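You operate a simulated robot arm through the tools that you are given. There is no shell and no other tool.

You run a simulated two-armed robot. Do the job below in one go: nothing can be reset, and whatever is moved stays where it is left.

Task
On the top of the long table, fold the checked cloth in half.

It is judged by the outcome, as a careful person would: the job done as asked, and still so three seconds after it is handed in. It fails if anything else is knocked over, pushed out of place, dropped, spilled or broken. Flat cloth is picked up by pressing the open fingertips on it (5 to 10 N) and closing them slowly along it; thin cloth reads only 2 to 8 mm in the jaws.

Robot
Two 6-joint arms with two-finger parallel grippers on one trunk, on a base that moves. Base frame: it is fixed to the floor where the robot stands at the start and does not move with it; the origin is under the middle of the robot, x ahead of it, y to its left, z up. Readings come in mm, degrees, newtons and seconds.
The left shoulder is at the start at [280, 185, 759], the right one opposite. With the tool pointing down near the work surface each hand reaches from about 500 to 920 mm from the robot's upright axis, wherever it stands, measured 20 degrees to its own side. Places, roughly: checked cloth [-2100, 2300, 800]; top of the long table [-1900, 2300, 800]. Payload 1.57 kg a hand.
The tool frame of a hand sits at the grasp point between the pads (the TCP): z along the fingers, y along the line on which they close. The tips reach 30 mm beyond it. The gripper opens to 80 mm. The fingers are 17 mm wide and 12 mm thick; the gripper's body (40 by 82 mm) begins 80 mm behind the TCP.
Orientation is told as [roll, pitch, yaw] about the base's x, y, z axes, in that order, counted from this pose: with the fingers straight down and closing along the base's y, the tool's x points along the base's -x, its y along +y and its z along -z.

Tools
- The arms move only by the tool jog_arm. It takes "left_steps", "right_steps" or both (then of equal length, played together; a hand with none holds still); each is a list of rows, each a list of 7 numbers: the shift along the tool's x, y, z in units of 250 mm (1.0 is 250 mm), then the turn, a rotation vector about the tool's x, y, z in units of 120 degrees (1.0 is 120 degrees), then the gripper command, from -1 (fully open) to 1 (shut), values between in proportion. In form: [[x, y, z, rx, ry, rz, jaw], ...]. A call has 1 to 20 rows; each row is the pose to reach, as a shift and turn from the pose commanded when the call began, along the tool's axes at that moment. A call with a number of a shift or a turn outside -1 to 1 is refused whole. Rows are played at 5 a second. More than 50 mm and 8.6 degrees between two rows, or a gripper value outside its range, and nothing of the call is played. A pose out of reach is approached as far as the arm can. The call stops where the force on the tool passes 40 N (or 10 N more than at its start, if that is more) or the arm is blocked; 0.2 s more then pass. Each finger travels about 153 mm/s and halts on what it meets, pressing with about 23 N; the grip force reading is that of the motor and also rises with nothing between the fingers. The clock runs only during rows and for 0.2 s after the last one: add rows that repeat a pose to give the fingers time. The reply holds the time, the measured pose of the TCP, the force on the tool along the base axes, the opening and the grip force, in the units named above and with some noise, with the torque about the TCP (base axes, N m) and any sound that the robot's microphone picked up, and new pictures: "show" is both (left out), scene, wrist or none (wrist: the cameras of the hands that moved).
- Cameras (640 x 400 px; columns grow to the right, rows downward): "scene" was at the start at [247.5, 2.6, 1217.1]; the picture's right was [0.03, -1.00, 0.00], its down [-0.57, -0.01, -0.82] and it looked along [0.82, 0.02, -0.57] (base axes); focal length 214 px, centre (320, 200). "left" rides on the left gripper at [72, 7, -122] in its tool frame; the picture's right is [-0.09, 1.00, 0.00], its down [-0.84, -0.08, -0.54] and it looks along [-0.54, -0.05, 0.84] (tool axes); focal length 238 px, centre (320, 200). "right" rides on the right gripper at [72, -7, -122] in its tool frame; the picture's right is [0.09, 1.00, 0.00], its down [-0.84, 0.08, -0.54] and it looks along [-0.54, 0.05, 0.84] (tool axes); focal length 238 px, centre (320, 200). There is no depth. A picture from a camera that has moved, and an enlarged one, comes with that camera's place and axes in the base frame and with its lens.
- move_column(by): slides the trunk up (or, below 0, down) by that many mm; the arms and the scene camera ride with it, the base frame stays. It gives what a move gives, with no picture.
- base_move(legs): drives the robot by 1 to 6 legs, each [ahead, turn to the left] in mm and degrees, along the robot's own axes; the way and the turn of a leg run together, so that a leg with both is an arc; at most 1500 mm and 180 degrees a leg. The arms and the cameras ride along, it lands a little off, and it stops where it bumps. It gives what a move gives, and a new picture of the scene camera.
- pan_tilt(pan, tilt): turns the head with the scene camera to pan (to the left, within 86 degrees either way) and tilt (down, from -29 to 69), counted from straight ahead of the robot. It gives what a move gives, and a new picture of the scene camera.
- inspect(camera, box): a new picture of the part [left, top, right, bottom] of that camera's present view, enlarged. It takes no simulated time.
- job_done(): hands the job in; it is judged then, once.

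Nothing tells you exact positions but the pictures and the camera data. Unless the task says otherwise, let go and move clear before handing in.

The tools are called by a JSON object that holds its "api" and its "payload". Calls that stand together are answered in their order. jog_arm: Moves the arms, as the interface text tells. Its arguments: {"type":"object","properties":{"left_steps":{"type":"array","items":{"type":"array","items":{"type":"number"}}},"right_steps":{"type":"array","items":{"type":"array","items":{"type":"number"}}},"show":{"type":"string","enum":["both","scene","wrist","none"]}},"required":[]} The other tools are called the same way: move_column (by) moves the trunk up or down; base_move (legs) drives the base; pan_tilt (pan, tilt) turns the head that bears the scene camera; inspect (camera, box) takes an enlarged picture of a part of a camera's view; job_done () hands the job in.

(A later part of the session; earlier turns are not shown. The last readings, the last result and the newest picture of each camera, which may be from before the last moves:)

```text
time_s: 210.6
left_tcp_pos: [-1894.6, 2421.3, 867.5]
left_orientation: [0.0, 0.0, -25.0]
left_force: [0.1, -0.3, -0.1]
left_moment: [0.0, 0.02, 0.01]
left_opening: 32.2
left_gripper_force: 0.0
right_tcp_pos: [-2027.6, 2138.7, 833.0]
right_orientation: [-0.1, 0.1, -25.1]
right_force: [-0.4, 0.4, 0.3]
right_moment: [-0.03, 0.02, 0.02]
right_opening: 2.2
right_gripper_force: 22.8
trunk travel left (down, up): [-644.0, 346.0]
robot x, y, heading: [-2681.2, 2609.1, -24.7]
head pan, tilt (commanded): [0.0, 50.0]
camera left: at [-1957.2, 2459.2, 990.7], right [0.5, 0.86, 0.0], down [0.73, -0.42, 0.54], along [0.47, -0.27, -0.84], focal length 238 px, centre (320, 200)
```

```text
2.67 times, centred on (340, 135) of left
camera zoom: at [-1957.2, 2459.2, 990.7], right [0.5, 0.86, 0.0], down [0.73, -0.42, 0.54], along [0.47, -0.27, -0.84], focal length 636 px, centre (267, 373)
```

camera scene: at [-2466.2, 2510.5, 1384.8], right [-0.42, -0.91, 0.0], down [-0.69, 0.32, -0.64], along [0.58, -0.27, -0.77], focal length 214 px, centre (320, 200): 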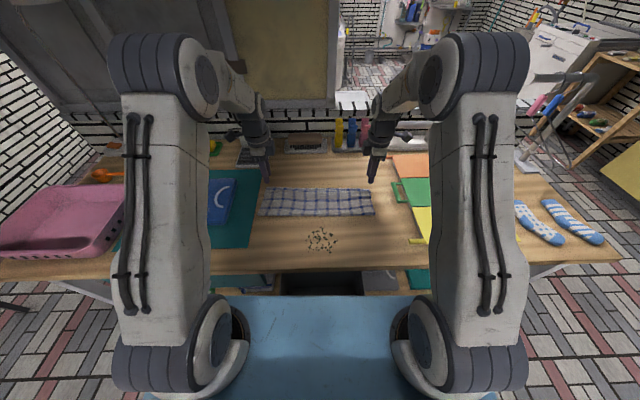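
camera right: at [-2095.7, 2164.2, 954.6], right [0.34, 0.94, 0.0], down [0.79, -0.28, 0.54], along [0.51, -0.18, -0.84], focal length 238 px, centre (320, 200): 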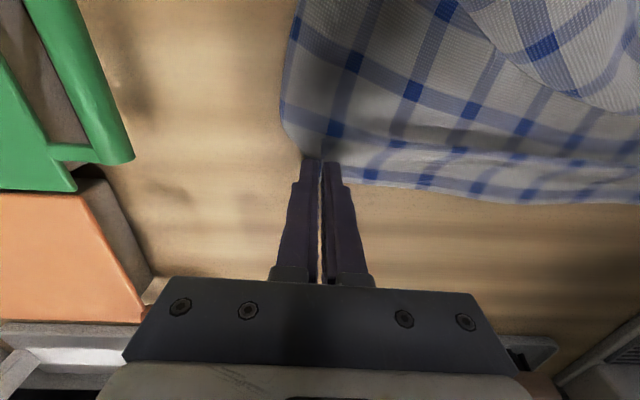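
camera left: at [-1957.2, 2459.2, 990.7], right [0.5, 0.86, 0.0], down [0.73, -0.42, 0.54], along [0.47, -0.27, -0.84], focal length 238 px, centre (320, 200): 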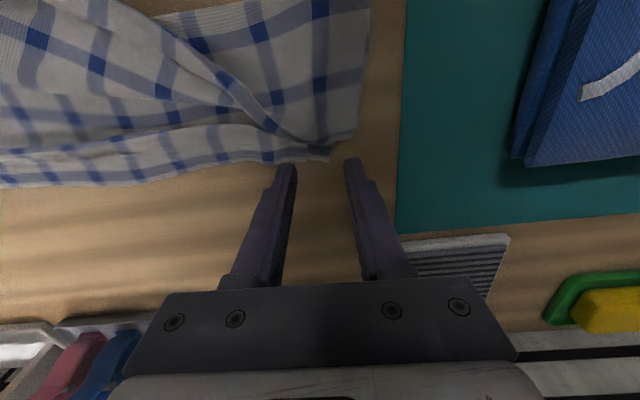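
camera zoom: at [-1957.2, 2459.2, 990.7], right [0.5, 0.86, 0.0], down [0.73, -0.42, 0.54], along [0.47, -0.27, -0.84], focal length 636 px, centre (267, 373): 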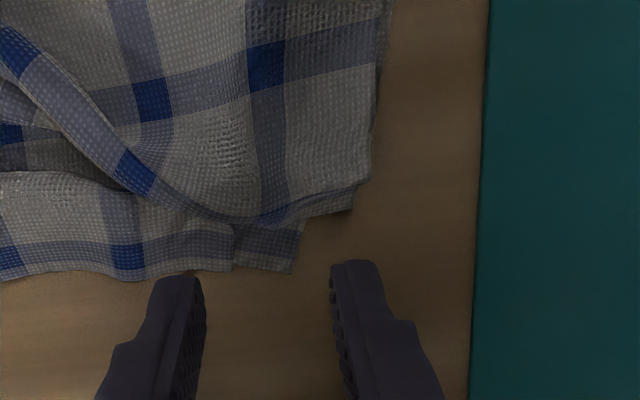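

The far-left corner is free now. I'll take the lower edge a bit further in, where it is clearly exposed, so the other layer can unfold completely.

{"api": "jog_arm", "payload": {"left_steps": [[0.004, -0.08, 0, 0, 0, 0, 0.4], [0.008, -0.16, 0, 0, 0, 0, 0.4], [0.011, -0.232, 0.03, 0, 0, 0, 0.4], [0.011, -0.232, 0.08, 0, 0, 0, 0.4], [0.011, -0.232, 0.12, 0, 0, 0, 0.4], [0.011, -0.232, 0.12, 0, 0, 0, 0.4]], "show": "wrist"}}

{"api": "inspect", "payload": {"camera": "left", "box": [220, 60, 460, 210]}}

```text
time_s: 212.0
left_tcp_pos: [-1924.1, 2370.2, 839.4]
left_orientation: [0.1, 0.0, -24.9]
left_force: [0.4, 0.3, -0.6]
left_moment: [-0.01, 0.01, -0.02]
left_opening: 24.0
left_gripper_force: 0.2
right_tcp_pos: [-2028.2, 2139.6, 833.9]
right_orientation: [0.0, 0.1, -25.2]
right_force: [0.6, -0.7, 1.3]
right_moment: [-0.01, 0.01, 0.01]
right_opening: 2.1
right_gripper_force: 23.3
trunk travel left (down, up): [-644.0, 346.0]
robot x, y, heading: [-2679.8, 2612.5, -24.8]
head pan, tilt (commanded): [0.0, 50.0]
camera left: at [-1985.6, 2407.1, 961.6], right [0.5, 0.86, 0.0], down [0.73, -0.42, 0.54], along [0.47, -0.27, -0.84], focal length 238 px, centre (320, 200)
```

left: 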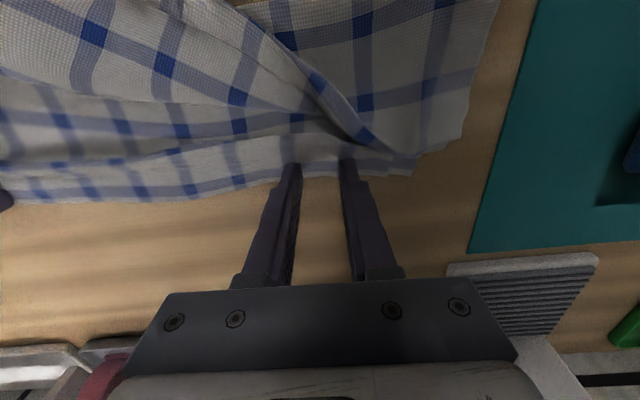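

```text
2.67 times, centred on (340, 135) of left
camera zoom: at [-1985.6, 2407.1, 961.6], right [0.5, 0.86, 0.0], down [0.73, -0.42, 0.54], along [0.47, -0.27, -0.84], focal length 636 px, centre (267, 373)
```

zoom: 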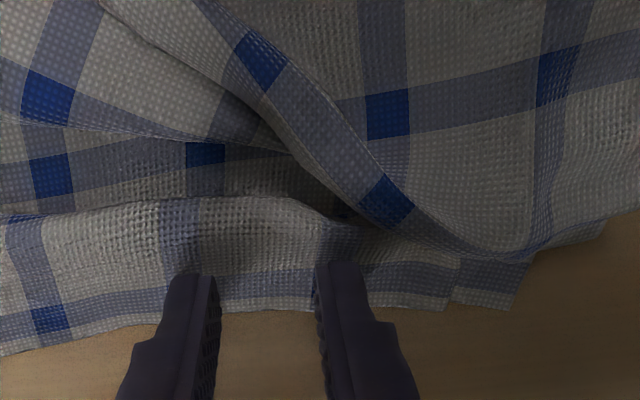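

{"api": "jog_arm", "payload": {"left_steps": [[0, 0, 0.014, 0, 0, 0, 0.4], [0, 0, 0.028, 0, 0, 0, 0.4], [0, 0, 0.032, 0, 0, 0, 0.4], [0, 0, 0.032, 0, 0, 0, 0.4]], "show": "none"}}

```text
time_s: 213.0
left_tcp_pos: [-1923.7, 2370.1, 832.1]
left_orientation: [0.1, -0.2, -24.8]
left_force: [-1.0, 1.6, 15.2]
left_moment: [0.11, 0.12, 0.01]
left_opening: 24.2
left_gripper_force: 0.0
right_tcp_pos: [-2029.2, 2140.2, 832.7]
right_orientation: [0.0, 0.1, -25.1]
right_force: [0.5, 0.7, 1.2]
right_moment: [-0.02, -0.01, -0.01]
right_opening: 2.4
right_gripper_force: 23.0
trunk travel left (down, up): [-644.0, 346.0]
robot x, y, heading: [-2680.9, 2612.1, -24.8]
head pan, tilt (commanded): [0.0, 50.0]
```

{"api": "jog_arm", "payload": {"left_steps": [[0, 0, -0.003, 0, 0, 0, 0.4], [0, 0, -0.003, 0, 0, 0, 0.46], [0, 0, -0.003, 0, 0, 0, 0.52], [0, 0, -0.003, 0, 0, 0, 0.58], [0, 0, -0.003, 0, 0, 0, 0.64], [0, 0, -0.003, 0, 0, 0, 0.7], [0, 0, -0.003, 0, 0, 0, 0.76], [0, 0, -0.003, 0, 0, 0, 0.82], [0, 0, -0.003, 0, 0, 0, 0.88], [0, 0, -0.003, 0, 0, 0, 0.94], [0, 0, -0.003, 0, 0, 0, 1], [0, 0, -0.003, 0, 0, 0, 1], [0, 0, -0.003, 0, 0, 0, 1]], "show": "wrist"}}

{"api": "inspect", "payload": {"camera": "left", "box": [220, 60, 460, 210]}}

```text
time_s: 215.8
left_tcp_pos: [-1923.1, 2369.0, 830.4]
left_orientation: [0.0, -0.1, -24.8]
left_force: [-1.6, -5.5, 19.4]
left_moment: [-0.08, 0.11, -0.05]
left_opening: 2.3
left_gripper_force: 23.2
right_tcp_pos: [-2027.7, 2139.7, 833.5]
right_orientation: [0.1, 0.1, -25.1]
right_force: [3.0, 4.1, 0.1]
right_moment: [0.14, -0.07, 0.02]
right_opening: 2.3
right_gripper_force: 23.4
trunk travel left (down, up): [-644.0, 346.0]
robot x, y, heading: [-2681.9, 2609.2, -24.6]
head pan, tilt (commanded): [0.0, 50.0]
camera left: at [-1985.8, 2406.9, 954.1], right [0.5, 0.86, 0.0], down [0.73, -0.42, 0.54], along [0.47, -0.27, -0.84], focal length 238 px, centre (320, 200)
```

left: 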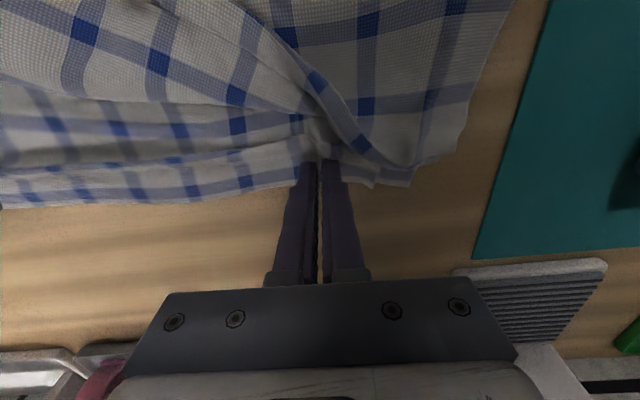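

```text
2.67 times, centred on (340, 135) of left
camera zoom: at [-1985.8, 2406.9, 954.1], right [0.5, 0.86, 0.0], down [0.73, -0.42, 0.54], along [0.47, -0.27, -0.84], focal length 636 px, centre (267, 373)
```

zoom: 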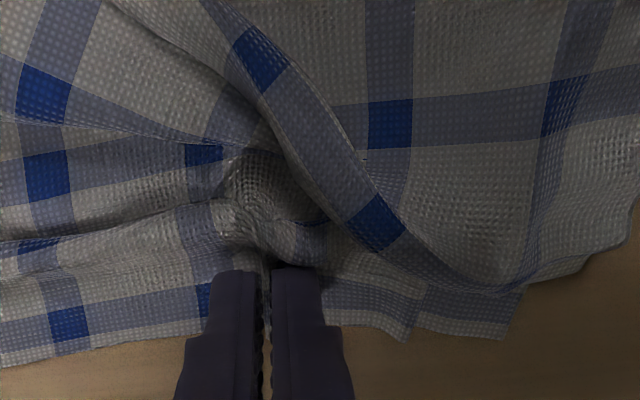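

Single layer held on both sides. I lift and see the other layer unfold.

{"api": "jog_arm", "payload": {"left_steps": [[0, -0.008, -0.02, 0, 0, 0, 1], [0, -0.012, -0.06, 0, 0, 0, 1], [0.04, -0.012, -0.12, 0, 0, 0, 1], [0.08, -0.012, -0.2, 0, 0, 0, 1], [0.12, -0.012, -0.28, 0, 0, 0, 1], [0.16, -0.012, -0.36, 0, 0, 0, 1], [0.2, -0.012, -0.44, 0, 0, 0, 1], [0.24, -0.012, -0.52, 0, 0, 0, 1], [0.28, -0.012, -0.6, 0, 0, 0, 1], [0.32, -0.012, -0.68, 0, 0, 0, 1], [0.36, -0.012, -0.76, 0, 0, 0, 1], [0.36, -0.012, -0.76, 0, 0, 0, 1]], "right_steps": [[0, 0.008, -0.02, 0, 0, 0, 1], [0, 0.012, -0.06, 0, 0, 0, 1], [0.04, 0.012, -0.12, 0, 0, 0, 1], [0.08, 0.012, -0.2, 0, 0, 0, 1], [0.12, 0.012, -0.28, 0, 0, 0, 1], [0.16, 0.012, -0.36, 0, 0, 0, 1], [0.2, 0.012, -0.44, 0, 0, 0, 1], [0.24, 0.012, -0.52, 0, 0, 0, 1], [0.28, 0.012, -0.6, 0, 0, 0, 1], [0.32, 0.012, -0.68, 0, 0, 0, 1], [0.36, 0.012, -0.76, 0, 0, 0, 1], [0.36, 0.012, -0.76, 0, 0, 0, 1]], "show": "none"}}

{"api": "move_column", "payload": {"by": 70}}

{"api": "inspect", "payload": {"camera": "scene", "box": [180, 90, 460, 265]}}

```text
time_s: 218.4
left_tcp_pos: [-2007.5, 2406.1, 1021.7]
left_orientation: [0.0, 0.1, -24.9]
left_force: [-0.7, 0.0, -0.6]
left_moment: [-0.01, 0.0, 0.02]
left_opening: 2.1
left_gripper_force: 23.1
right_tcp_pos: [-2109.0, 2180.7, 1023.1]
right_orientation: [-0.1, 0.1, -25.1]
right_force: [0.1, 0.8, -0.3]
right_moment: [0.01, -0.02, 0.04]
right_opening: 2.2
right_gripper_force: 23.3
trunk travel left (down, up): [-644.0, 346.0]
robot x, y, heading: [-2679.2, 2608.1, -24.7]
head pan, tilt (commanded): [0.0, 50.0]
```

```text
time_s: 219.4
left_tcp_pos: [-2006.9, 2405.3, 1092.4]
left_orientation: [0.1, 0.1, -24.8]
left_force: [0.1, 0.2, 0.1]
left_moment: [0.02, 0.01, -0.01]
left_opening: 2.4
left_gripper_force: 23.0
right_tcp_pos: [-2108.7, 2181.4, 1092.7]
right_orientation: [0.0, 0.2, -25.1]
right_force: [0.6, 0.0, -0.2]
right_moment: [-0.02, 0.01, -0.02]
right_opening: 2.1
right_gripper_force: 23.2
trunk travel left (down, up): [-714.0, 276.0]
robot x, y, heading: [-2680.2, 2610.5, -24.6]
head pan, tilt (commanded): [0.0, 50.0]
```

```text
2.29 times, centred on (320, 178) of scene
camera zoom: at [-2466.4, 2510.6, 1454.8], right [-0.42, -0.91, 0.0], down [-0.69, 0.32, -0.64], along [0.58, -0.27, -0.77], focal length 490 px, centre (320, 251)
```

zoom: 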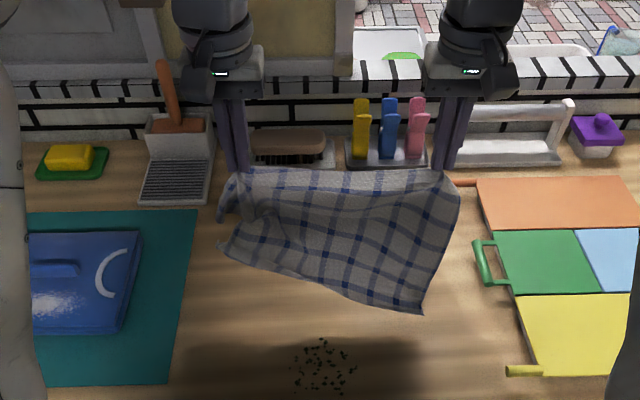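

The cloth is almost completely unfolded; I raise a bit more so that it hangs freely, then bring it toward me to lay it flat.

{"api": "move_column", "payload": {"by": 50}}

{"api": "jog_arm", "payload": {"left_steps": [[0.06, 0, 0, 0, 0, 0, 1], [0.13, 0, 0, 0, 0, 0, 1], [0.2, 0, 0, 0, 0, 0, 1], [0.27, 0, 0, 0, 0, 0, 1], [0.34, 0, 0, 0, 0, 0, 1], [0.41, 0, 0, 0, 0, 0, 1], [0.48, 0, 0, 0, 0, 0, 1], [0.54, 0, 0, 0, 0, 0, 1], [0.54, 0, 0, 0, 0, 0, 1], [0.54, 0, 0, 0, 0, 0, 1]], "right_steps": [[0.06, 0, 0, 0, 0, 0, 1], [0.13, 0, 0, 0, 0, 0, 1], [0.2, 0, 0, 0, 0, 0, 1], [0.27, 0, 0, 0, 0, 0, 1], [0.34, 0, 0, 0, 0, 0, 1], [0.41, 0, 0, 0, 0, 0, 1], [0.48, 0, 0, 0, 0, 0, 1], [0.54, 0, 0, 0, 0, 0, 1], [0.54, 0, 0, 0, 0, 0, 1], [0.54, 0, 0, 0, 0, 0, 1]], "show": "none"}}

{"api": "inspect", "payload": {"camera": "scene", "box": [160, 100, 480, 300]}}

```text
time_s: 220.4
left_tcp_pos: [-2005.6, 2405.1, 1142.7]
left_orientation: [0.0, 0.1, -24.9]
left_force: [0.1, -0.3, 0.5]
left_moment: [0.01, 0.0, 0.0]
left_opening: 2.0
left_gripper_force: 22.9
right_tcp_pos: [-2108.5, 2180.5, 1143.2]
right_orientation: [0.1, 0.1, -25.1]
right_force: [-0.7, 0.0, 0.0]
right_moment: [-0.01, -0.03, 0.04]
right_opening: 2.0
right_gripper_force: 23.5
trunk travel left (down, up): [-764.0, 226.0]
robot x, y, heading: [-2682.8, 2610.6, -25.2]
head pan, tilt (commanded): [0.0, 50.0]
```

```text
time_s: 222.6
left_tcp_pos: [-2128.4, 2461.3, 1142.4]
left_orientation: [0.1, 0.1, -24.8]
left_force: [0.4, 0.3, 0.5]
left_moment: [-0.02, 0.01, 0.01]
left_opening: 2.4
left_gripper_force: 23.1
right_tcp_pos: [-2229.7, 2238.1, 1142.4]
right_orientation: [0.0, 0.1, -25.1]
right_force: [1.4, -0.2, -0.8]
right_moment: [0.03, 0.0, 0.0]
right_opening: 2.0
right_gripper_force: 22.7
trunk travel left (down, up): [-764.0, 226.0]
robot x, y, heading: [-2679.9, 2608.8, -25.0]
head pan, tilt (commanded): [0.0, 50.0]
```

```text
2.00 times, centred on (320, 200) of scene
camera zoom: at [-2466.6, 2510.6, 1504.9], right [-0.42, -0.91, 0.0], down [-0.69, 0.32, -0.64], along [0.58, -0.27, -0.77], focal length 429 px, centre (320, 200)
```

zoom: 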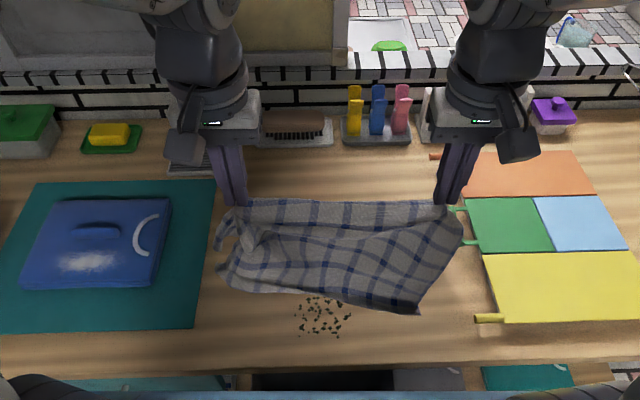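

{"api": "inspect", "payload": {"camera": "scene", "box": [255, 185, 400, 275]}}

{"api": "inspect", "payload": {"camera": "left", "box": [200, 60, 480, 235]}}

```text
4.41 times, centred on (328, 230) of scene
camera zoom: at [-2466.6, 2510.6, 1504.9], right [-0.42, -0.91, 0.0], down [-0.69, 0.32, -0.64], along [0.58, -0.27, -0.77], focal length 947 px, centre (287, 68)
```

zoom: 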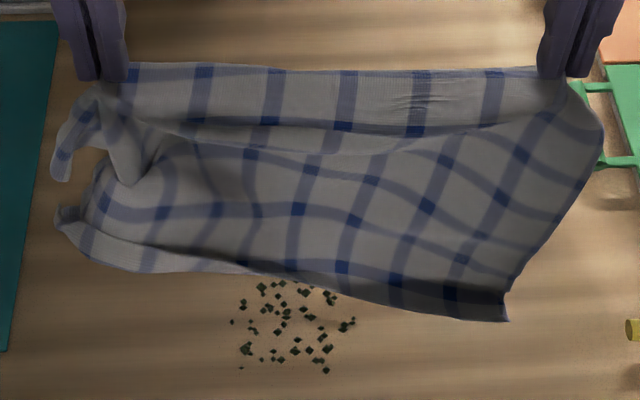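

```text
2.29 times, centred on (340, 148) of left
camera zoom: at [-2190.9, 2498.9, 1264.9], right [0.5, 0.86, 0.0], down [0.73, -0.42, 0.54], along [0.47, -0.27, -0.84], focal length 545 px, centre (274, 320)
```

zoom: 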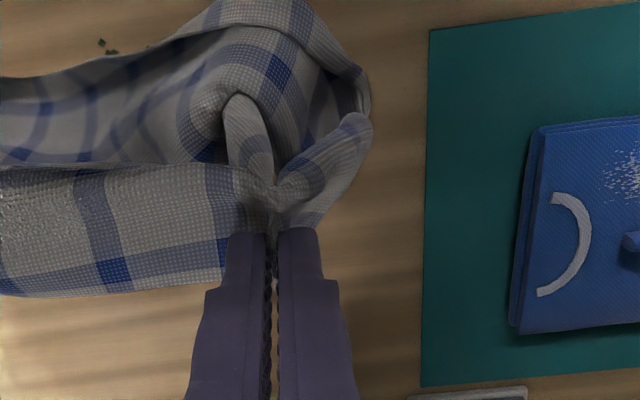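

I spread the hands a little and lower so the far edge touches on my side, then lay the cloth out flat moving forward.

{"api": "jog_arm", "payload": {"left_steps": [[0, 0.02, 0.04, 0, 0, 0, 1], [0, 0.04, 0.08, 0, 0, 0, 1], [0, 0.06, 0.12, 0, 0, 0, 1], [0, 0.08, 0.16, 0, 0, 0, 1], [0, 0.1, 0.2, 0, 0, 0, 1], [0, 0.1, 0.2, 0, 0, 0, 1]], "right_steps": [[0, 0, 0.04, 0, 0, 0, 1], [0, 0, 0.08, 0, 0, 0, 1], [0, 0, 0.12, 0, 0, 0, 1], [0, 0, 0.16, 0, 0, 0, 1], [0, 0, 0.2, 0, 0, 0, 1], [0, 0, 0.2, 0, 0, 0, 1]], "show": "none"}}

{"api": "inspect", "payload": {"camera": "scene", "box": [240, 175, 400, 275]}}

```text
time_s: 224.0
left_tcp_pos: [-2117.6, 2483.0, 1092.5]
left_orientation: [-0.3, 0.0, -24.7]
left_force: [-14.8, -30.9, -0.4]
left_moment: [-0.96, 0.48, -0.05]
left_opening: 2.8
left_gripper_force: 23.2
right_tcp_pos: [-2229.6, 2240.2, 1093.2]
right_orientation: [0.3, 0.2, -25.3]
right_force: [15.3, 31.6, -0.1]
right_moment: [0.93, -0.42, -0.03]
right_opening: 2.6
right_gripper_force: 23.2
trunk travel left (down, up): [-764.0, 226.0]
robot x, y, heading: [-2684.3, 2611.6, -25.0]
head pan, tilt (commanded): [0.0, 50.0]
```

```text
4.00 times, centred on (320, 225) of scene
camera zoom: at [-2466.4, 2510.6, 1504.8], right [-0.42, -0.91, 0.0], down [-0.69, 0.32, -0.64], along [0.58, -0.27, -0.77], focal length 858 px, centre (320, 100)
```

zoom: 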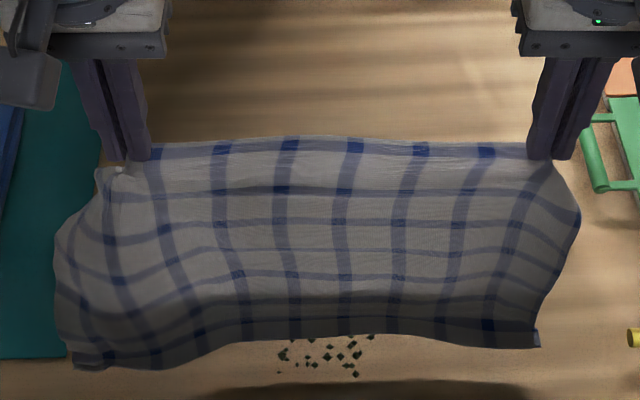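

Fully unfolded now, but the pull between the hands is too strong; I relax it and lay the cloth down.

{"api": "jog_arm", "payload": {"left_steps": [[0, -0.02, 0, 0, 0, 0, 1], [0, -0.04, 0, 0, 0, 0, 1], [0, -0.044, 0, 0, 0, 0, 1]], "right_steps": [[0, 0, 0, 0, 0, 0, 1], [0, 0, 0, 0, 0, 0, 1], [0, 0, 0, 0, 0, 0, 1]], "show": "none"}}

{"api": "inspect", "payload": {"camera": "scene", "box": [240, 175, 400, 275]}}

```text
time_s: 224.8
left_tcp_pos: [-2122.5, 2475.5, 1092.6]
left_orientation: [0.0, 0.1, -25.0]
left_force: [-6.7, -15.3, -0.2]
left_moment: [-0.44, 0.21, -0.01]
left_opening: 2.3
left_gripper_force: 23.1
right_tcp_pos: [-2230.6, 2239.5, 1092.4]
right_orientation: [0.0, 0.1, -25.1]
right_force: [7.4, 15.1, -0.9]
right_moment: [0.5, -0.23, -0.04]
right_opening: 2.4
right_gripper_force: 22.9
trunk travel left (down, up): [-764.0, 226.0]
robot x, y, heading: [-2681.9, 2613.0, -24.8]
head pan, tilt (commanded): [0.0, 50.0]
```

```text
4.00 times, centred on (320, 225) of scene
camera zoom: at [-2466.6, 2510.6, 1504.9], right [-0.42, -0.91, 0.0], down [-0.69, 0.32, -0.64], along [0.58, -0.27, -0.77], focal length 858 px, centre (320, 100)
```

zoom: 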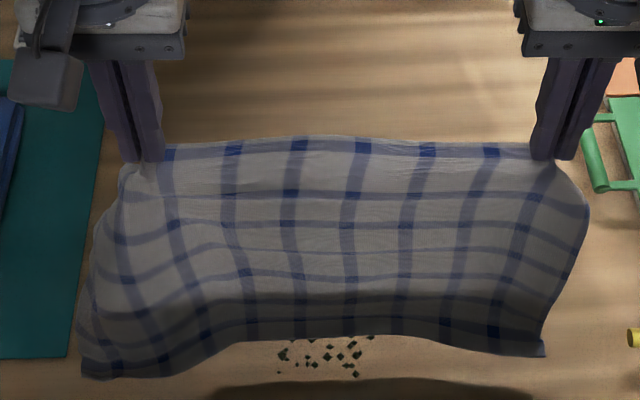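

{"api": "jog_arm", "payload": {"left_steps": [[-0.04, -0.015, 0.03, 0, 0, 0, 1], [-0.09, -0.03, 0.07, 0, 0, 0, 1], [-0.14, -0.03, 0.11, 0, 0, 0, 1], [-0.19, -0.03, 0.16, 0, 0, 0, 1], [-0.24, -0.03, 0.2, 0, 0, 0, 1], [-0.24, -0.03, 0.2, 0, 0, 0, 1]], "right_steps": [[-0.04, 0, 0.03, 0, 0, 0, 1], [-0.09, 0, 0.07, 0, 0, 0, 1], [-0.14, 0, 0.11, 0, 0, 0, 1], [-0.19, 0, 0.16, 0, 0, 0, 1], [-0.24, 0, 0.2, 0, 0, 0, 1], [-0.24, 0, 0.2, 0, 0, 0, 1]], "show": "none"}}

{"api": "move_column", "payload": {"by": -60}}

{"api": "jog_arm", "payload": {"left_steps": [[-0.06, 0, 0, 0, 0, 0, 1], [-0.12, 0, 0, 0, 0, 0, 1], [-0.18, 0, 0, 0, 0, 0, 1], [-0.24, 0, 0, 0, 0, 0, 1]], "right_steps": [[-0.06, 0, 0, 0, 0, 0, 1], [-0.12, 0, 0, 0, 0, 0, 1], [-0.18, 0, 0, 0, 0, 0, 1], [-0.24, 0, 0, 0, 0, 0, 1]], "show": "none"}}

{"api": "inspect", "payload": {"camera": "scene", "box": [200, 140, 440, 290]}}

```text
time_s: 226.2
left_tcp_pos: [-2070.7, 2442.0, 1041.1]
left_orientation: [0.0, -0.1, -24.9]
left_force: [-0.9, -3.3, 0.2]
left_moment: [-0.09, 0.04, -0.03]
left_opening: 1.8
left_gripper_force: 22.9
right_tcp_pos: [-2174.7, 2212.7, 1044.3]
right_orientation: [0.0, 0.0, -25.1]
right_force: [1.1, 2.0, 0.5]
right_moment: [0.05, -0.03, 0.03]
right_opening: 2.5
right_gripper_force: 22.7
trunk travel left (down, up): [-764.0, 226.0]
robot x, y, heading: [-2680.4, 2609.4, -24.7]
head pan, tilt (commanded): [0.0, 50.0]
```

```text
time_s: 227.2
left_tcp_pos: [-2071.1, 2442.5, 981.2]
left_orientation: [-0.1, 0.0, -24.9]
left_force: [-1.0, -2.8, 0.2]
left_moment: [-0.07, 0.03, 0.01]
left_opening: 2.0
left_gripper_force: 23.3
right_tcp_pos: [-2175.7, 2212.6, 983.6]
right_orientation: [-0.1, 0.1, -25.1]
right_force: [1.6, 2.6, -0.1]
right_moment: [0.07, -0.02, 0.01]
right_opening: 2.1
right_gripper_force: 22.7
trunk travel left (down, up): [-704.0, 286.0]
robot x, y, heading: [-2682.3, 2608.3, -24.7]
head pan, tilt (commanded): [0.0, 50.0]
```

```text
time_s: 228.2
left_tcp_pos: [-2018.3, 2416.4, 981.6]
left_orientation: [0.1, 0.0, -24.8]
left_force: [-0.9, -1.8, 0.2]
left_moment: [0.0, 0.0, -0.02]
left_opening: 2.2
left_gripper_force: 23.0
right_tcp_pos: [-2121.9, 2188.5, 983.8]
right_orientation: [0.0, 0.1, -25.1]
right_force: [1.1, 3.0, 1.1]
right_moment: [0.05, -0.02, 0.0]
right_opening: 2.1
right_gripper_force: 23.3
trunk travel left (down, up): [-704.0, 286.0]
robot x, y, heading: [-2679.9, 2609.2, -24.8]
head pan, tilt (commanded): [0.0, 50.0]
```

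```text
2.67 times, centred on (320, 215) of scene
camera zoom: at [-2466.8, 2510.7, 1444.9], right [-0.42, -0.91, 0.0], down [-0.69, 0.32, -0.64], along [0.58, -0.27, -0.77], focal length 572 px, centre (320, 160)
```

zoom: 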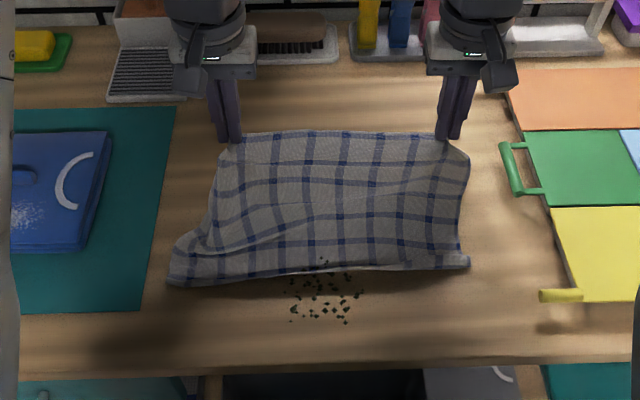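

{"api": "move_column", "payload": {"by": -60}}

{"api": "jog_arm", "payload": {"left_steps": [[-0.06, 0, 0.02, 0, 0, 0, 1], [-0.12, 0, 0.04, 0, 0, 0, 1], [-0.18, 0, 0.06, 0, 0, 0, 1], [-0.24, 0, 0.08, 0, 0, 0, 1]], "right_steps": [[-0.06, 0, 0.02, 0, 0, 0, 1], [-0.12, 0, 0.04, 0, 0, 0, 1], [-0.18, 0, 0.06, 0, 0, 0, 1], [-0.24, 0, 0.088, 0, 0, 0, 1]], "show": "none"}}

{"api": "move_column", "payload": {"by": -55}}

{"api": "jog_arm", "payload": {"left_steps": [[-0.04, 0.01, 0, 0, 0, 0, 1], [-0.08, 0.02, 0.01, 0, 0, 0, 1], [-0.12, 0.03, 0.02, 0, 0, 0, 1], [-0.15, 0.03, 0.03, 0, 0, 0, 1], [-0.15, 0.03, 0.03, 0, 0, 0, 1]], "right_steps": [[-0.04, 0, 0, 0, 0, 0, 1], [-0.08, 0, 0.01, 0, 0, 0, 1], [-0.12, 0, 0.02, 0, 0, 0, 1], [-0.15, 0, 0.03, 0, 0, 0, 1], [-0.15, 0, 0.03, 0, 0, 0, 1]], "show": "wrist"}}

{"api": "inspect", "payload": {"camera": "scene", "box": [200, 120, 440, 270]}}

```text
time_s: 229.2
left_tcp_pos: [-2019.4, 2416.0, 922.2]
left_orientation: [0.0, 0.0, -24.9]
left_force: [-1.0, -2.1, -0.8]
left_moment: [-0.06, 0.05, 0.02]
left_opening: 2.2
left_gripper_force: 22.7
right_tcp_pos: [-2121.3, 2188.4, 923.4]
right_orientation: [0.0, 0.1, -25.2]
right_force: [0.6, 2.3, 0.8]
right_moment: [0.08, -0.02, 0.0]
right_opening: 2.4
right_gripper_force: 23.1
trunk travel left (down, up): [-644.0, 346.0]
robot x, y, heading: [-2680.0, 2611.4, -24.7]
head pan, tilt (commanded): [0.0, 50.0]
```

```text
time_s: 230.2
left_tcp_pos: [-1963.2, 2391.7, 901.1]
left_orientation: [0.0, 0.1, -24.9]
left_force: [-1.4, -1.3, -0.3]
left_moment: [-0.05, 0.02, -0.01]
left_opening: 1.9
left_gripper_force: 22.7
right_tcp_pos: [-2068.0, 2164.2, 901.0]
right_orientation: [0.0, 0.1, -25.0]
right_force: [0.7, 3.2, 0.1]
right_moment: [0.07, -0.06, 0.02]
right_opening: 2.2
right_gripper_force: 23.0
trunk travel left (down, up): [-644.0, 346.0]
robot x, y, heading: [-2684.6, 2609.4, -24.8]
head pan, tilt (commanded): [0.0, 50.0]
```

```text
time_s: 231.1
left_tcp_pos: [-1963.1, 2391.4, 845.9]
left_orientation: [0.0, 0.0, -25.0]
left_force: [-0.3, -2.6, -0.6]
left_moment: [-0.07, 0.06, 0.01]
left_opening: 2.1
left_gripper_force: 23.0
right_tcp_pos: [-2067.8, 2162.8, 845.9]
right_orientation: [-0.1, 0.1, -25.1]
right_force: [1.8, 2.1, 0.4]
right_moment: [0.05, 0.0, -0.04]
right_opening: 2.4
right_gripper_force: 22.7
trunk travel left (down, up): [-589.0, 401.0]
robot x, y, heading: [-2681.6, 2611.1, -24.8]
head pan, tilt (commanded): [0.0, 50.0]
```

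```text
time_s: 232.3
left_tcp_pos: [-1927.7, 2382.7, 838.7]
left_orientation: [-0.1, -0.1, -24.8]
left_force: [-5.7, -12.0, 0.3]
left_moment: [-0.39, 0.19, -0.04]
left_opening: 2.0
left_gripper_force: 23.4
right_tcp_pos: [-2034.3, 2146.9, 839.2]
right_orientation: [0.1, 0.1, -25.1]
right_force: [5.6, 12.8, -0.5]
right_moment: [0.44, -0.16, -0.03]
right_opening: 2.5
right_gripper_force: 23.1
trunk travel left (down, up): [-589.0, 401.0]
robot x, y, heading: [-2679.7, 2612.6, -24.8]
head pan, tilt (commanded): [0.0, 50.0]
camera right: at [-2101.8, 2171.6, 960.8], right [0.34, 0.94, 0.0], down [0.79, -0.29, 0.54], along [0.51, -0.18, -0.84], focal length 238 px, centre (320, 200)
camera left: at [-1989.0, 2419.4, 961.9], right [0.5, 0.86, 0.0], down [0.73, -0.42, 0.54], along [0.47, -0.27, -0.84], focal length 238 px, centre (320, 200)
```

right: 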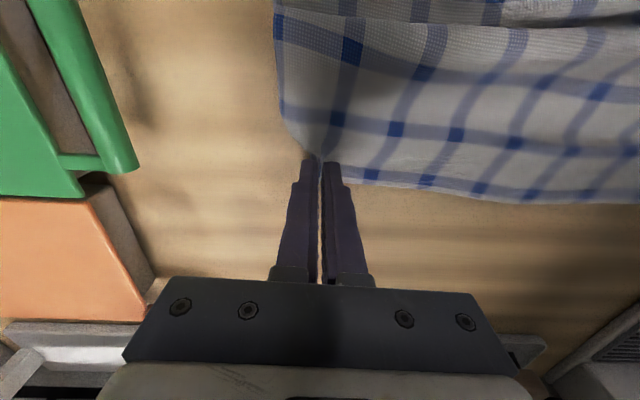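
left: 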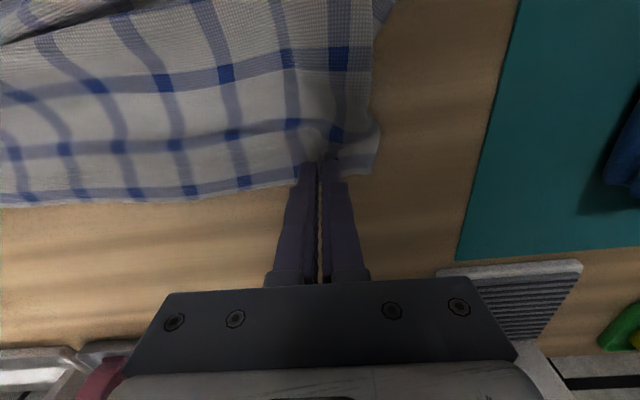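

```text
2.67 times, centred on (320, 195) of scene
camera zoom: at [-2466.5, 2510.6, 1329.8], right [-0.42, -0.91, 0.0], down [-0.69, 0.32, -0.64], along [0.58, -0.27, -0.77], focal length 572 px, centre (320, 213)
```

zoom: 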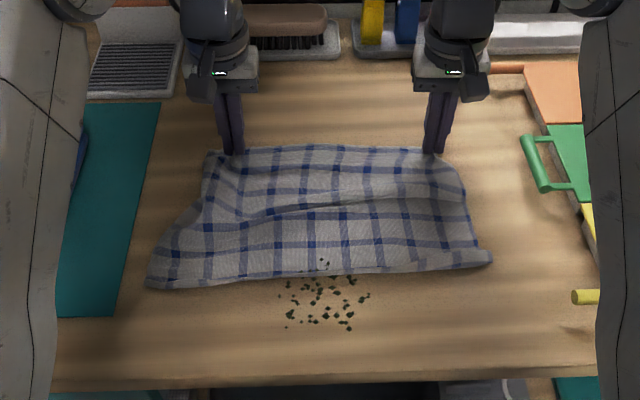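

The cloth is laid out unfolded again, held at its forward edge. I lower, and open slowly to flatten the pinches before taking fresh, symmetric grips.

{"api": "jog_arm", "payload": {"left_steps": [[0, 0, 0.012, 0, 0, 0, 1], [0, 0, 0.022, 0, 0, 0, 1], [0, 0, 0.024, 0, 0, 0, 0.92], [0, 0.004, 0.024, 0, 0, 0, 0.84], [0, 0.008, 0.024, 0, 0, 0, 0.76], [0, 0.012, 0.024, 0, 0, 0, 0.68], [0, 0.016, 0.024, 0, 0, 0, 0.6], [0, 0.02, 0.024, 0, 0, 0, 0.52], [0, 0.024, 0.024, 0, 0, 0, 0.44], [0, 0.028, 0.024, 0, 0, 0, 0.36], [0, 0.032, 0.024, 0, 0, 0, 0.28], [0, 0.036, 0.024, 0, 0, 0, 0.2], [0, 0.036, 0, 0, 0, 0, 0.2], [0, 0.036, -0.06, 0, 0, 0, 0.2], [0, 0.036, -0.12, 0, 0, 0, 0.2]], "right_steps": [[0, 0, 0.012, 0, 0, 0, 1], [0, 0, 0.022, 0, 0, 0, 1], [0, 0, 0.024, 0, 0, 0, 0.92], [0, -0.002, 0.024, 0, 0, 0, 0.84], [0, -0.004, 0.024, 0, 0, 0, 0.76], [0, -0.006, 0.024, 0, 0, 0, 0.68], [0, -0.008, 0.024, 0, 0, 0, 0.6], [0, -0.01, 0.024, 0, 0, 0, 0.52], [0, -0.012, 0.024, 0, 0, 0, 0.44], [0, -0.014, 0.024, 0, 0, 0, 0.36], [0, -0.016, 0.024, 0, 0, 0, 0.28], [0, -0.018, 0.024, 0, 0, 0, 0.2], [0, -0.018, 0, 0, 0, 0, 0.2], [0, -0.018, -0.06, 0, 0, 0, 0.2], [0, -0.018, -0.12, 0, 0, 0, 0.2]], "show": "wrist"}}

{"api": "inspect", "payload": {"camera": "scene", "box": [200, 120, 440, 270]}}

{"api": "inspect", "payload": {"camera": "left", "box": [220, 60, 460, 210]}}

{"api": "inspect", "payload": {"camera": "right", "box": [180, 60, 420, 210]}}

```text
time_s: 235.5
left_tcp_pos: [-1922.4, 2391.1, 870.0]
left_orientation: [0.0, 0.0, -24.9]
left_force: [0.2, 0.4, -0.6]
left_moment: [-0.01, -0.03, -0.01]
left_opening: 32.0
left_gripper_force: 0.0
right_tcp_pos: [-2034.4, 2141.7, 868.3]
right_orientation: [0.0, 0.2, -25.1]
right_force: [-0.1, 0.4, 0.1]
right_moment: [0.0, 0.0, 0.01]
right_opening: 31.8
right_gripper_force: 0.0
trunk travel left (down, up): [-589.0, 401.0]
robot x, y, heading: [-2678.6, 2610.8, -24.6]
head pan, tilt (commanded): [0.0, 50.0]
camera right: at [-2103.1, 2166.4, 990.5], right [0.34, 0.94, 0.0], down [0.79, -0.28, 0.54], along [0.51, -0.18, -0.84], focal length 238 px, centre (320, 200)
camera left: at [-1983.8, 2427.8, 991.2], right [0.5, 0.86, 0.0], down [0.73, -0.42, 0.54], along [0.47, -0.27, -0.84], focal length 238 px, centre (320, 200)
```

right: 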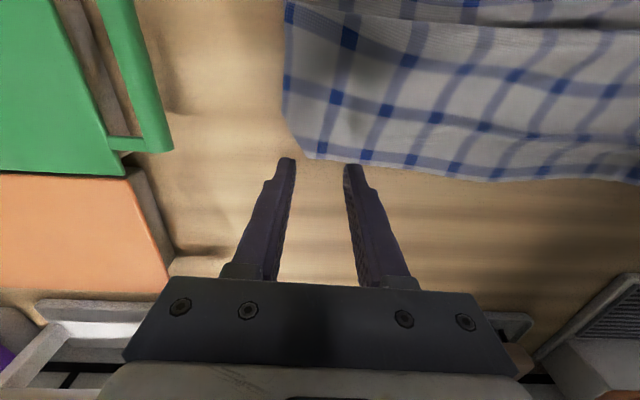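
left: 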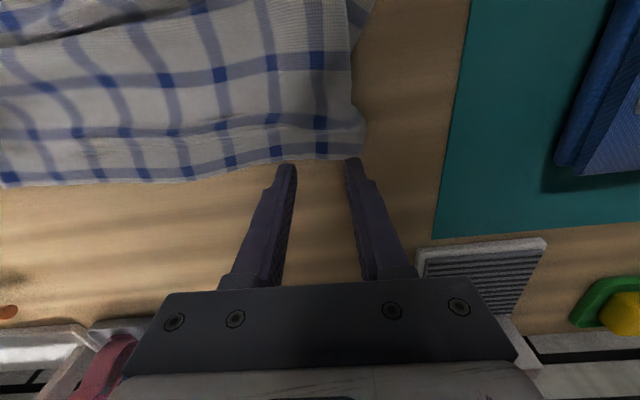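

```text
2.67 times, centred on (320, 195) of scene
camera zoom: at [-2466.4, 2510.5, 1329.8], right [-0.42, -0.91, 0.0], down [-0.69, 0.32, -0.64], along [0.58, -0.27, -0.77], focal length 572 px, centre (320, 213)
```

zoom: 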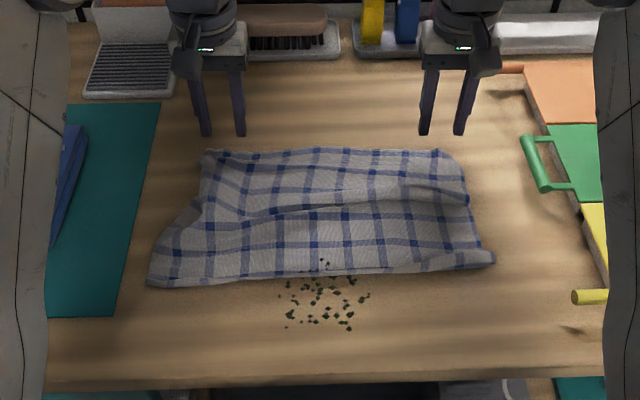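

```text
2.67 times, centred on (340, 135) of left
camera zoom: at [-1983.8, 2427.8, 991.2], right [0.5, 0.86, 0.0], down [0.73, -0.42, 0.54], along [0.47, -0.27, -0.84], focal length 636 px, centre (267, 373)
```

zoom: 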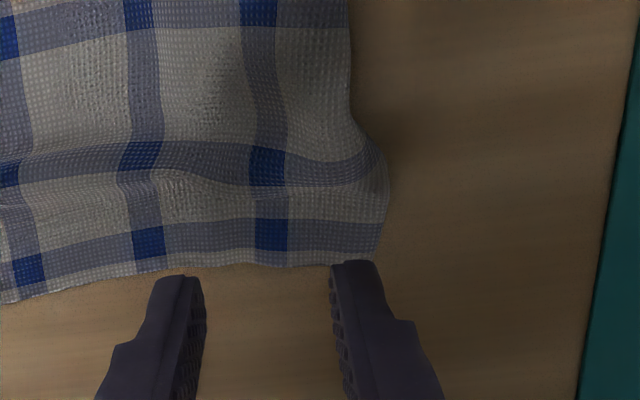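

```text
2.67 times, centred on (300, 135) of right
camera zoom: at [-2103.1, 2166.4, 990.5], right [0.34, 0.94, 0.0], down [0.79, -0.28, 0.54], along [0.51, -0.18, -0.84], focal length 636 px, centre (373, 373)
```

zoom: 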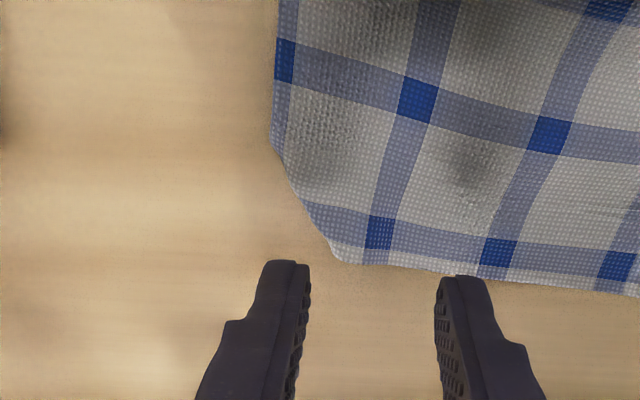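

The forward edge is rumpled sideways; I'll pinch both its corners and pull them apart to straighten it. First I position at the corners and press.

{"api": "jog_arm", "payload": {"left_steps": [[0, 0.011, 0.04, 0, 0, 0, 0.25], [0, 0.022, 0.09, 0, 0, 0, 0.25], [0, 0.022, 0.13, 0, 0, 0, 0.25], [0, 0.022, 0.146, 0, 0, 0, 0.25], [0, 0.022, 0.146, 0, 0, 0, 0.25]], "right_steps": [[0.004, 0.036, 0.03, 0, 0, 0, 0.25], [0.008, 0.072, 0.08, 0, 0, 0, 0.25], [0.008, 0.072, 0.124, 0, 0, 0, 0.25], [0.008, 0.072, 0.14, 0, 0, 0, 0.25], [0.008, 0.072, 0.14, 0, 0, 0, 0.25]], "show": "none"}}

```text
time_s: 236.7
left_tcp_pos: [-1920.0, 2395.8, 832.0]
left_orientation: [0.0, 0.0, -24.9]
left_force: [-0.1, -0.1, 0.8]
left_moment: [-0.01, 0.0, 0.01]
left_opening: 29.8
left_gripper_force: 0.1
right_tcp_pos: [-2028.4, 2161.0, 832.5]
right_orientation: [0.1, 0.1, -25.1]
right_force: [-0.1, -0.5, -1.2]
right_moment: [-0.01, 0.0, -0.02]
right_opening: 29.9
right_gripper_force: 0.0
trunk travel left (down, up): [-589.0, 401.0]
robot x, y, heading: [-2682.0, 2610.0, -24.9]
head pan, tilt (commanded): [0.0, 50.0]
```

{"api": "jog_arm", "payload": {"left_steps": [[0, 0, 0.005, 0, 0, 0, 0.25], [0, 0, 0.005, 0, 0, 0, 0.25]], "right_steps": [[0, 0, 0.007, 0, 0, 0, 0.25], [0, 0, 0.007, 0, 0, 0, 0.25]], "show": "none"}}

```text
time_s: 237.3
left_tcp_pos: [-1920.8, 2395.4, 831.3]
left_orientation: [0.0, 0.0, -24.9]
left_force: [-0.2, 0.4, 8.4]
left_moment: [0.14, -0.11, -0.01]
left_opening: 30.6
left_gripper_force: 0.3
right_tcp_pos: [-2030.2, 2160.9, 831.7]
right_orientation: [0.0, 0.1, -25.2]
right_force: [-0.1, -0.7, 0.9]
right_moment: [-0.01, -0.02, 0.01]
right_opening: 30.2
right_gripper_force: 0.1
trunk travel left (down, up): [-589.0, 401.0]
robot x, y, heading: [-2681.1, 2609.4, -24.9]
head pan, tilt (commanded): [0.0, 50.0]
```

{"api": "jog_arm", "payload": {"right_steps": [[0, 0, 0.0035, 0, 0, 0, 0.25], [0, 0, 0.0035, 0, 0, 0, 0.25]], "show": "none"}}

```text
time_s: 237.9
left_tcp_pos: [-1919.7, 2395.0, 830.9]
left_orientation: [0.1, 0.0, -24.9]
left_force: [0.3, 0.1, 10.7]
left_moment: [0.14, -0.13, -0.03]
left_opening: 30.2
left_gripper_force: 0.3
right_tcp_pos: [-2028.8, 2160.1, 831.0]
right_orientation: [-0.1, 0.0, -25.0]
right_force: [0.5, -0.3, 3.4]
right_moment: [-0.06, -0.02, -0.02]
right_opening: 30.2
right_gripper_force: 0.0
trunk travel left (down, up): [-589.0, 401.0]
robot x, y, heading: [-2679.6, 2607.5, -24.9]
head pan, tilt (commanded): [0.0, 50.0]
```

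{"api": "jog_arm", "payload": {"left_steps": [[0, 0, -0.001, 0, 0, 0, 0.25], [0, 0, -0.001, 0, 0, 0, 0.32], [0, 0, -0.001, 0, 0, 0, 0.39], [0, 0, -0.001, 0, 0, 0, 0.46], [0, 0, -0.001, 0, 0, 0, 0.53], [0, 0, -0.001, 0, 0, 0, 0.6], [0, 0, -0.001, 0, 0, 0, 0.67], [0, 0, -0.001, 0, 0, 0, 0.74], [0, 0, -0.001, 0, 0, 0, 0.81], [0, 0, -0.001, 0, 0, 0, 0.88], [0, 0, -0.001, 0, 0, 0, 0.95], [0, 0, -0.001, 0, 0, 0, 1], [0, 0, -0.001, 0, 0, 0, 1]], "right_steps": [[0, 0, 0.002, 0, 0, 0, 0.25], [0, 0, 0.002, 0, 0, 0, 0.32], [0, 0, 0.002, 0, 0, 0, 0.39], [0, 0, 0.002, 0, 0, 0, 0.46], [0, 0, 0.002, 0, 0, 0, 0.53], [0, 0, 0.002, 0, 0, 0, 0.6], [0, 0, 0.002, 0, 0, 0, 0.67], [0, 0, 0.002, 0, 0, 0, 0.74], [0, 0, 0.002, 0, 0, 0, 0.81], [0, 0, 0.002, 0, 0, 0, 0.88], [0, 0, 0.002, 0, 0, 0, 0.95], [0, 0, 0.002, 0, 0, 0, 1], [0, 0, 0.002, 0, 0, 0, 1]], "show": "wrist"}}

{"api": "inspect", "payload": {"camera": "left", "box": [220, 60, 460, 210]}}

{"api": "inspect", "payload": {"camera": "right", "box": [180, 60, 420, 210]}}

```text
time_s: 240.7
left_tcp_pos: [-1920.6, 2395.9, 832.0]
left_orientation: [-0.1, 0.0, -24.9]
left_force: [-2.3, -8.0, 9.7]
left_moment: [-0.18, 0.06, -0.01]
left_opening: 2.4
left_gripper_force: 23.4
right_tcp_pos: [-2030.5, 2161.4, 831.5]
right_orientation: [0.0, 0.0, -25.0]
right_force: [3.7, 7.6, 11.5]
right_moment: [0.18, -0.13, 0.03]
right_opening: 2.4
right_gripper_force: 23.5
trunk travel left (down, up): [-589.0, 401.0]
robot x, y, heading: [-2680.7, 2610.7, -24.9]
head pan, tilt (commanded): [0.0, 50.0]
camera right: at [-2098.0, 2185.6, 953.0], right [0.34, 0.94, 0.0], down [0.79, -0.28, 0.54], along [0.51, -0.18, -0.84], focal length 238 px, centre (320, 200)
camera left: at [-1983.3, 2432.6, 954.8], right [0.5, 0.86, 0.0], down [0.73, -0.42, 0.54], along [0.47, -0.27, -0.84], focal length 238 px, centre (320, 200)
```

right: 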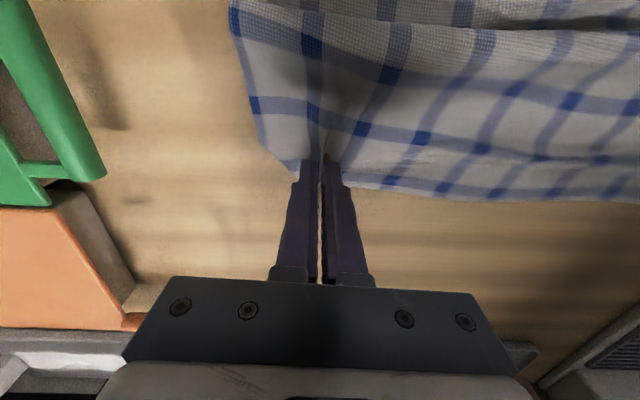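
left: 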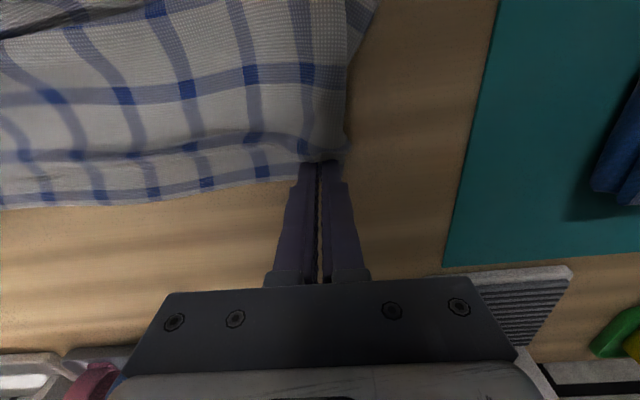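

```text
2.67 times, centred on (340, 135) of left
camera zoom: at [-1983.3, 2432.6, 954.8], right [0.5, 0.86, 0.0], down [0.73, -0.42, 0.54], along [0.47, -0.27, -0.84], focal length 636 px, centre (267, 373)
```

zoom: 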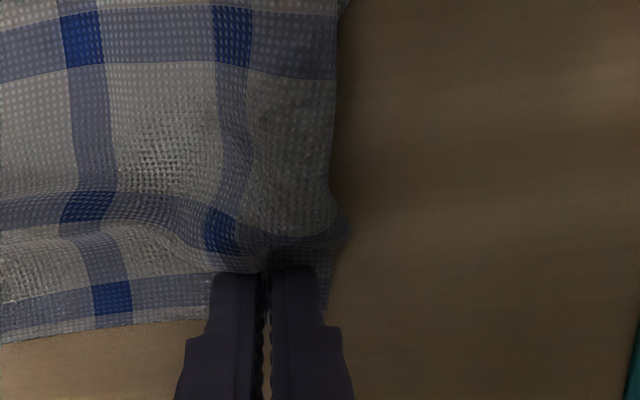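

```text
2.67 times, centred on (300, 135) of right
camera zoom: at [-2098.0, 2185.6, 953.0], right [0.34, 0.94, 0.0], down [0.79, -0.28, 0.54], along [0.51, -0.18, -0.84], focal length 636 px, centre (373, 373)
```

zoom: 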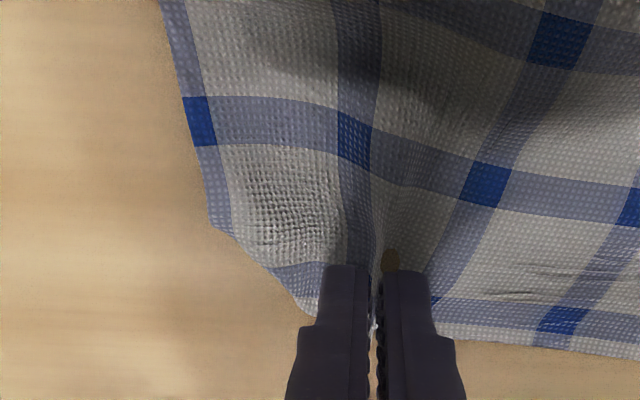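

Both corners are gripped (2.4 mm each). I relax slightly, lift and draw the edge toward me so the cloth peels up and hangs.

{"api": "jog_arm", "payload": {"left_steps": [[0, -0.012, -0.02, 0, 0, 0, 1], [0.02, -0.016, -0.07, 0, 0, 0, 1], [0.06, -0.016, -0.14, 0, 0, 0, 1], [0.12, -0.016, -0.21, 0, 0, 0, 1], [0.18, -0.016, -0.28, 0, 0, 0, 1], [0.24, -0.016, -0.35, 0, 0, 0, 1], [0.3, -0.016, -0.42, 0, 0, 0, 1], [0.36, -0.016, -0.49, 0, 0, 0, 1], [0.42, -0.016, -0.56, 0, 0, 0, 1], [0.48, -0.016, -0.63, 0, 0, 0, 1], [0.54, -0.016, -0.7, 0, 0, 0, 1], [0.6, -0.016, -0.76, 0, 0, 0, 1], [0.6, -0.016, -0.76, 0, 0, 0, 1]], "right_steps": [[0, 0.008, -0.02, 0, 0, 0, 1], [0.02, 0.008, -0.07, 0, 0, 0, 1], [0.06, 0.008, -0.14, 0, 0, 0, 1], [0.12, 0.008, -0.21, 0, 0, 0, 1], [0.18, 0.008, -0.28, 0, 0, 0, 1], [0.24, 0.008, -0.35, 0, 0, 0, 1], [0.3, 0.008, -0.42, 0, 0, 0, 1], [0.36, 0.008, -0.49, 0, 0, 0, 1], [0.42, 0.008, -0.56, 0, 0, 0, 1], [0.48, 0.008, -0.63, 0, 0, 0, 1], [0.54, 0.008, -0.7, 0, 0, 0, 1], [0.6, 0.008, -0.76, 0, 0, 0, 1], [0.6, 0.008, -0.76, 0, 0, 0, 1]], "show": "none"}}

{"api": "move_column", "payload": {"by": 100}}

{"api": "inspect", "payload": {"camera": "scene", "box": [160, 100, 480, 300]}}

```text
time_s: 243.5
left_tcp_pos: [-2056.3, 2457.1, 1022.6]
left_orientation: [0.0, -0.1, -24.9]
left_force: [-0.5, -3.0, 0.5]
left_moment: [-0.06, 0.03, 0.0]
left_opening: 2.2
left_gripper_force: 23.0
right_tcp_pos: [-2166.5, 2226.2, 1021.9]
right_orientation: [0.0, 0.1, -25.1]
right_force: [1.4, 3.9, 0.1]
right_moment: [0.09, -0.02, 0.0]
right_opening: 2.3
right_gripper_force: 22.9
trunk travel left (down, up): [-589.0, 401.0]
robot x, y, heading: [-2680.5, 2609.0, -24.8]
head pan, tilt (commanded): [0.0, 50.0]
```

```text
time_s: 244.8
left_tcp_pos: [-2056.5, 2455.6, 1122.5]
left_orientation: [0.0, 0.0, -25.0]
left_force: [-1.8, -3.3, 0.2]
left_moment: [-0.08, 0.09, 0.0]
left_opening: 2.2
left_gripper_force: 23.1
right_tcp_pos: [-2164.9, 2226.7, 1121.4]
right_orientation: [0.0, 0.1, -25.1]
right_force: [1.2, 1.7, -0.6]
right_moment: [0.06, -0.01, 0.03]
right_opening: 2.3
right_gripper_force: 22.5
trunk travel left (down, up): [-689.0, 301.0]
robot x, y, heading: [-2679.6, 2609.1, -24.8]
head pan, tilt (commanded): [0.0, 50.0]
```

```text
2.00 times, centred on (320, 200) of scene
camera zoom: at [-2466.5, 2510.6, 1429.8], right [-0.42, -0.91, 0.0], down [-0.69, 0.32, -0.64], along [0.58, -0.27, -0.77], focal length 429 px, centre (320, 200)
```

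zoom: 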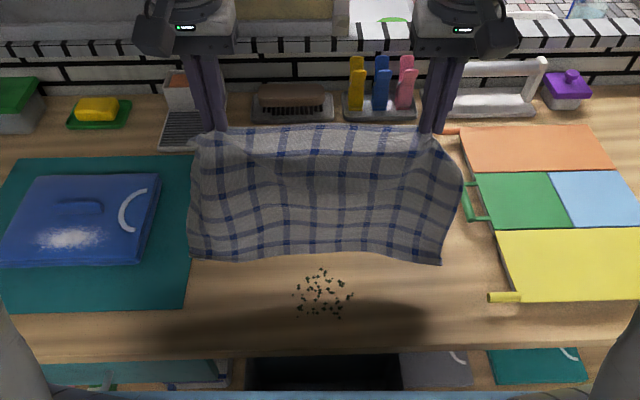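

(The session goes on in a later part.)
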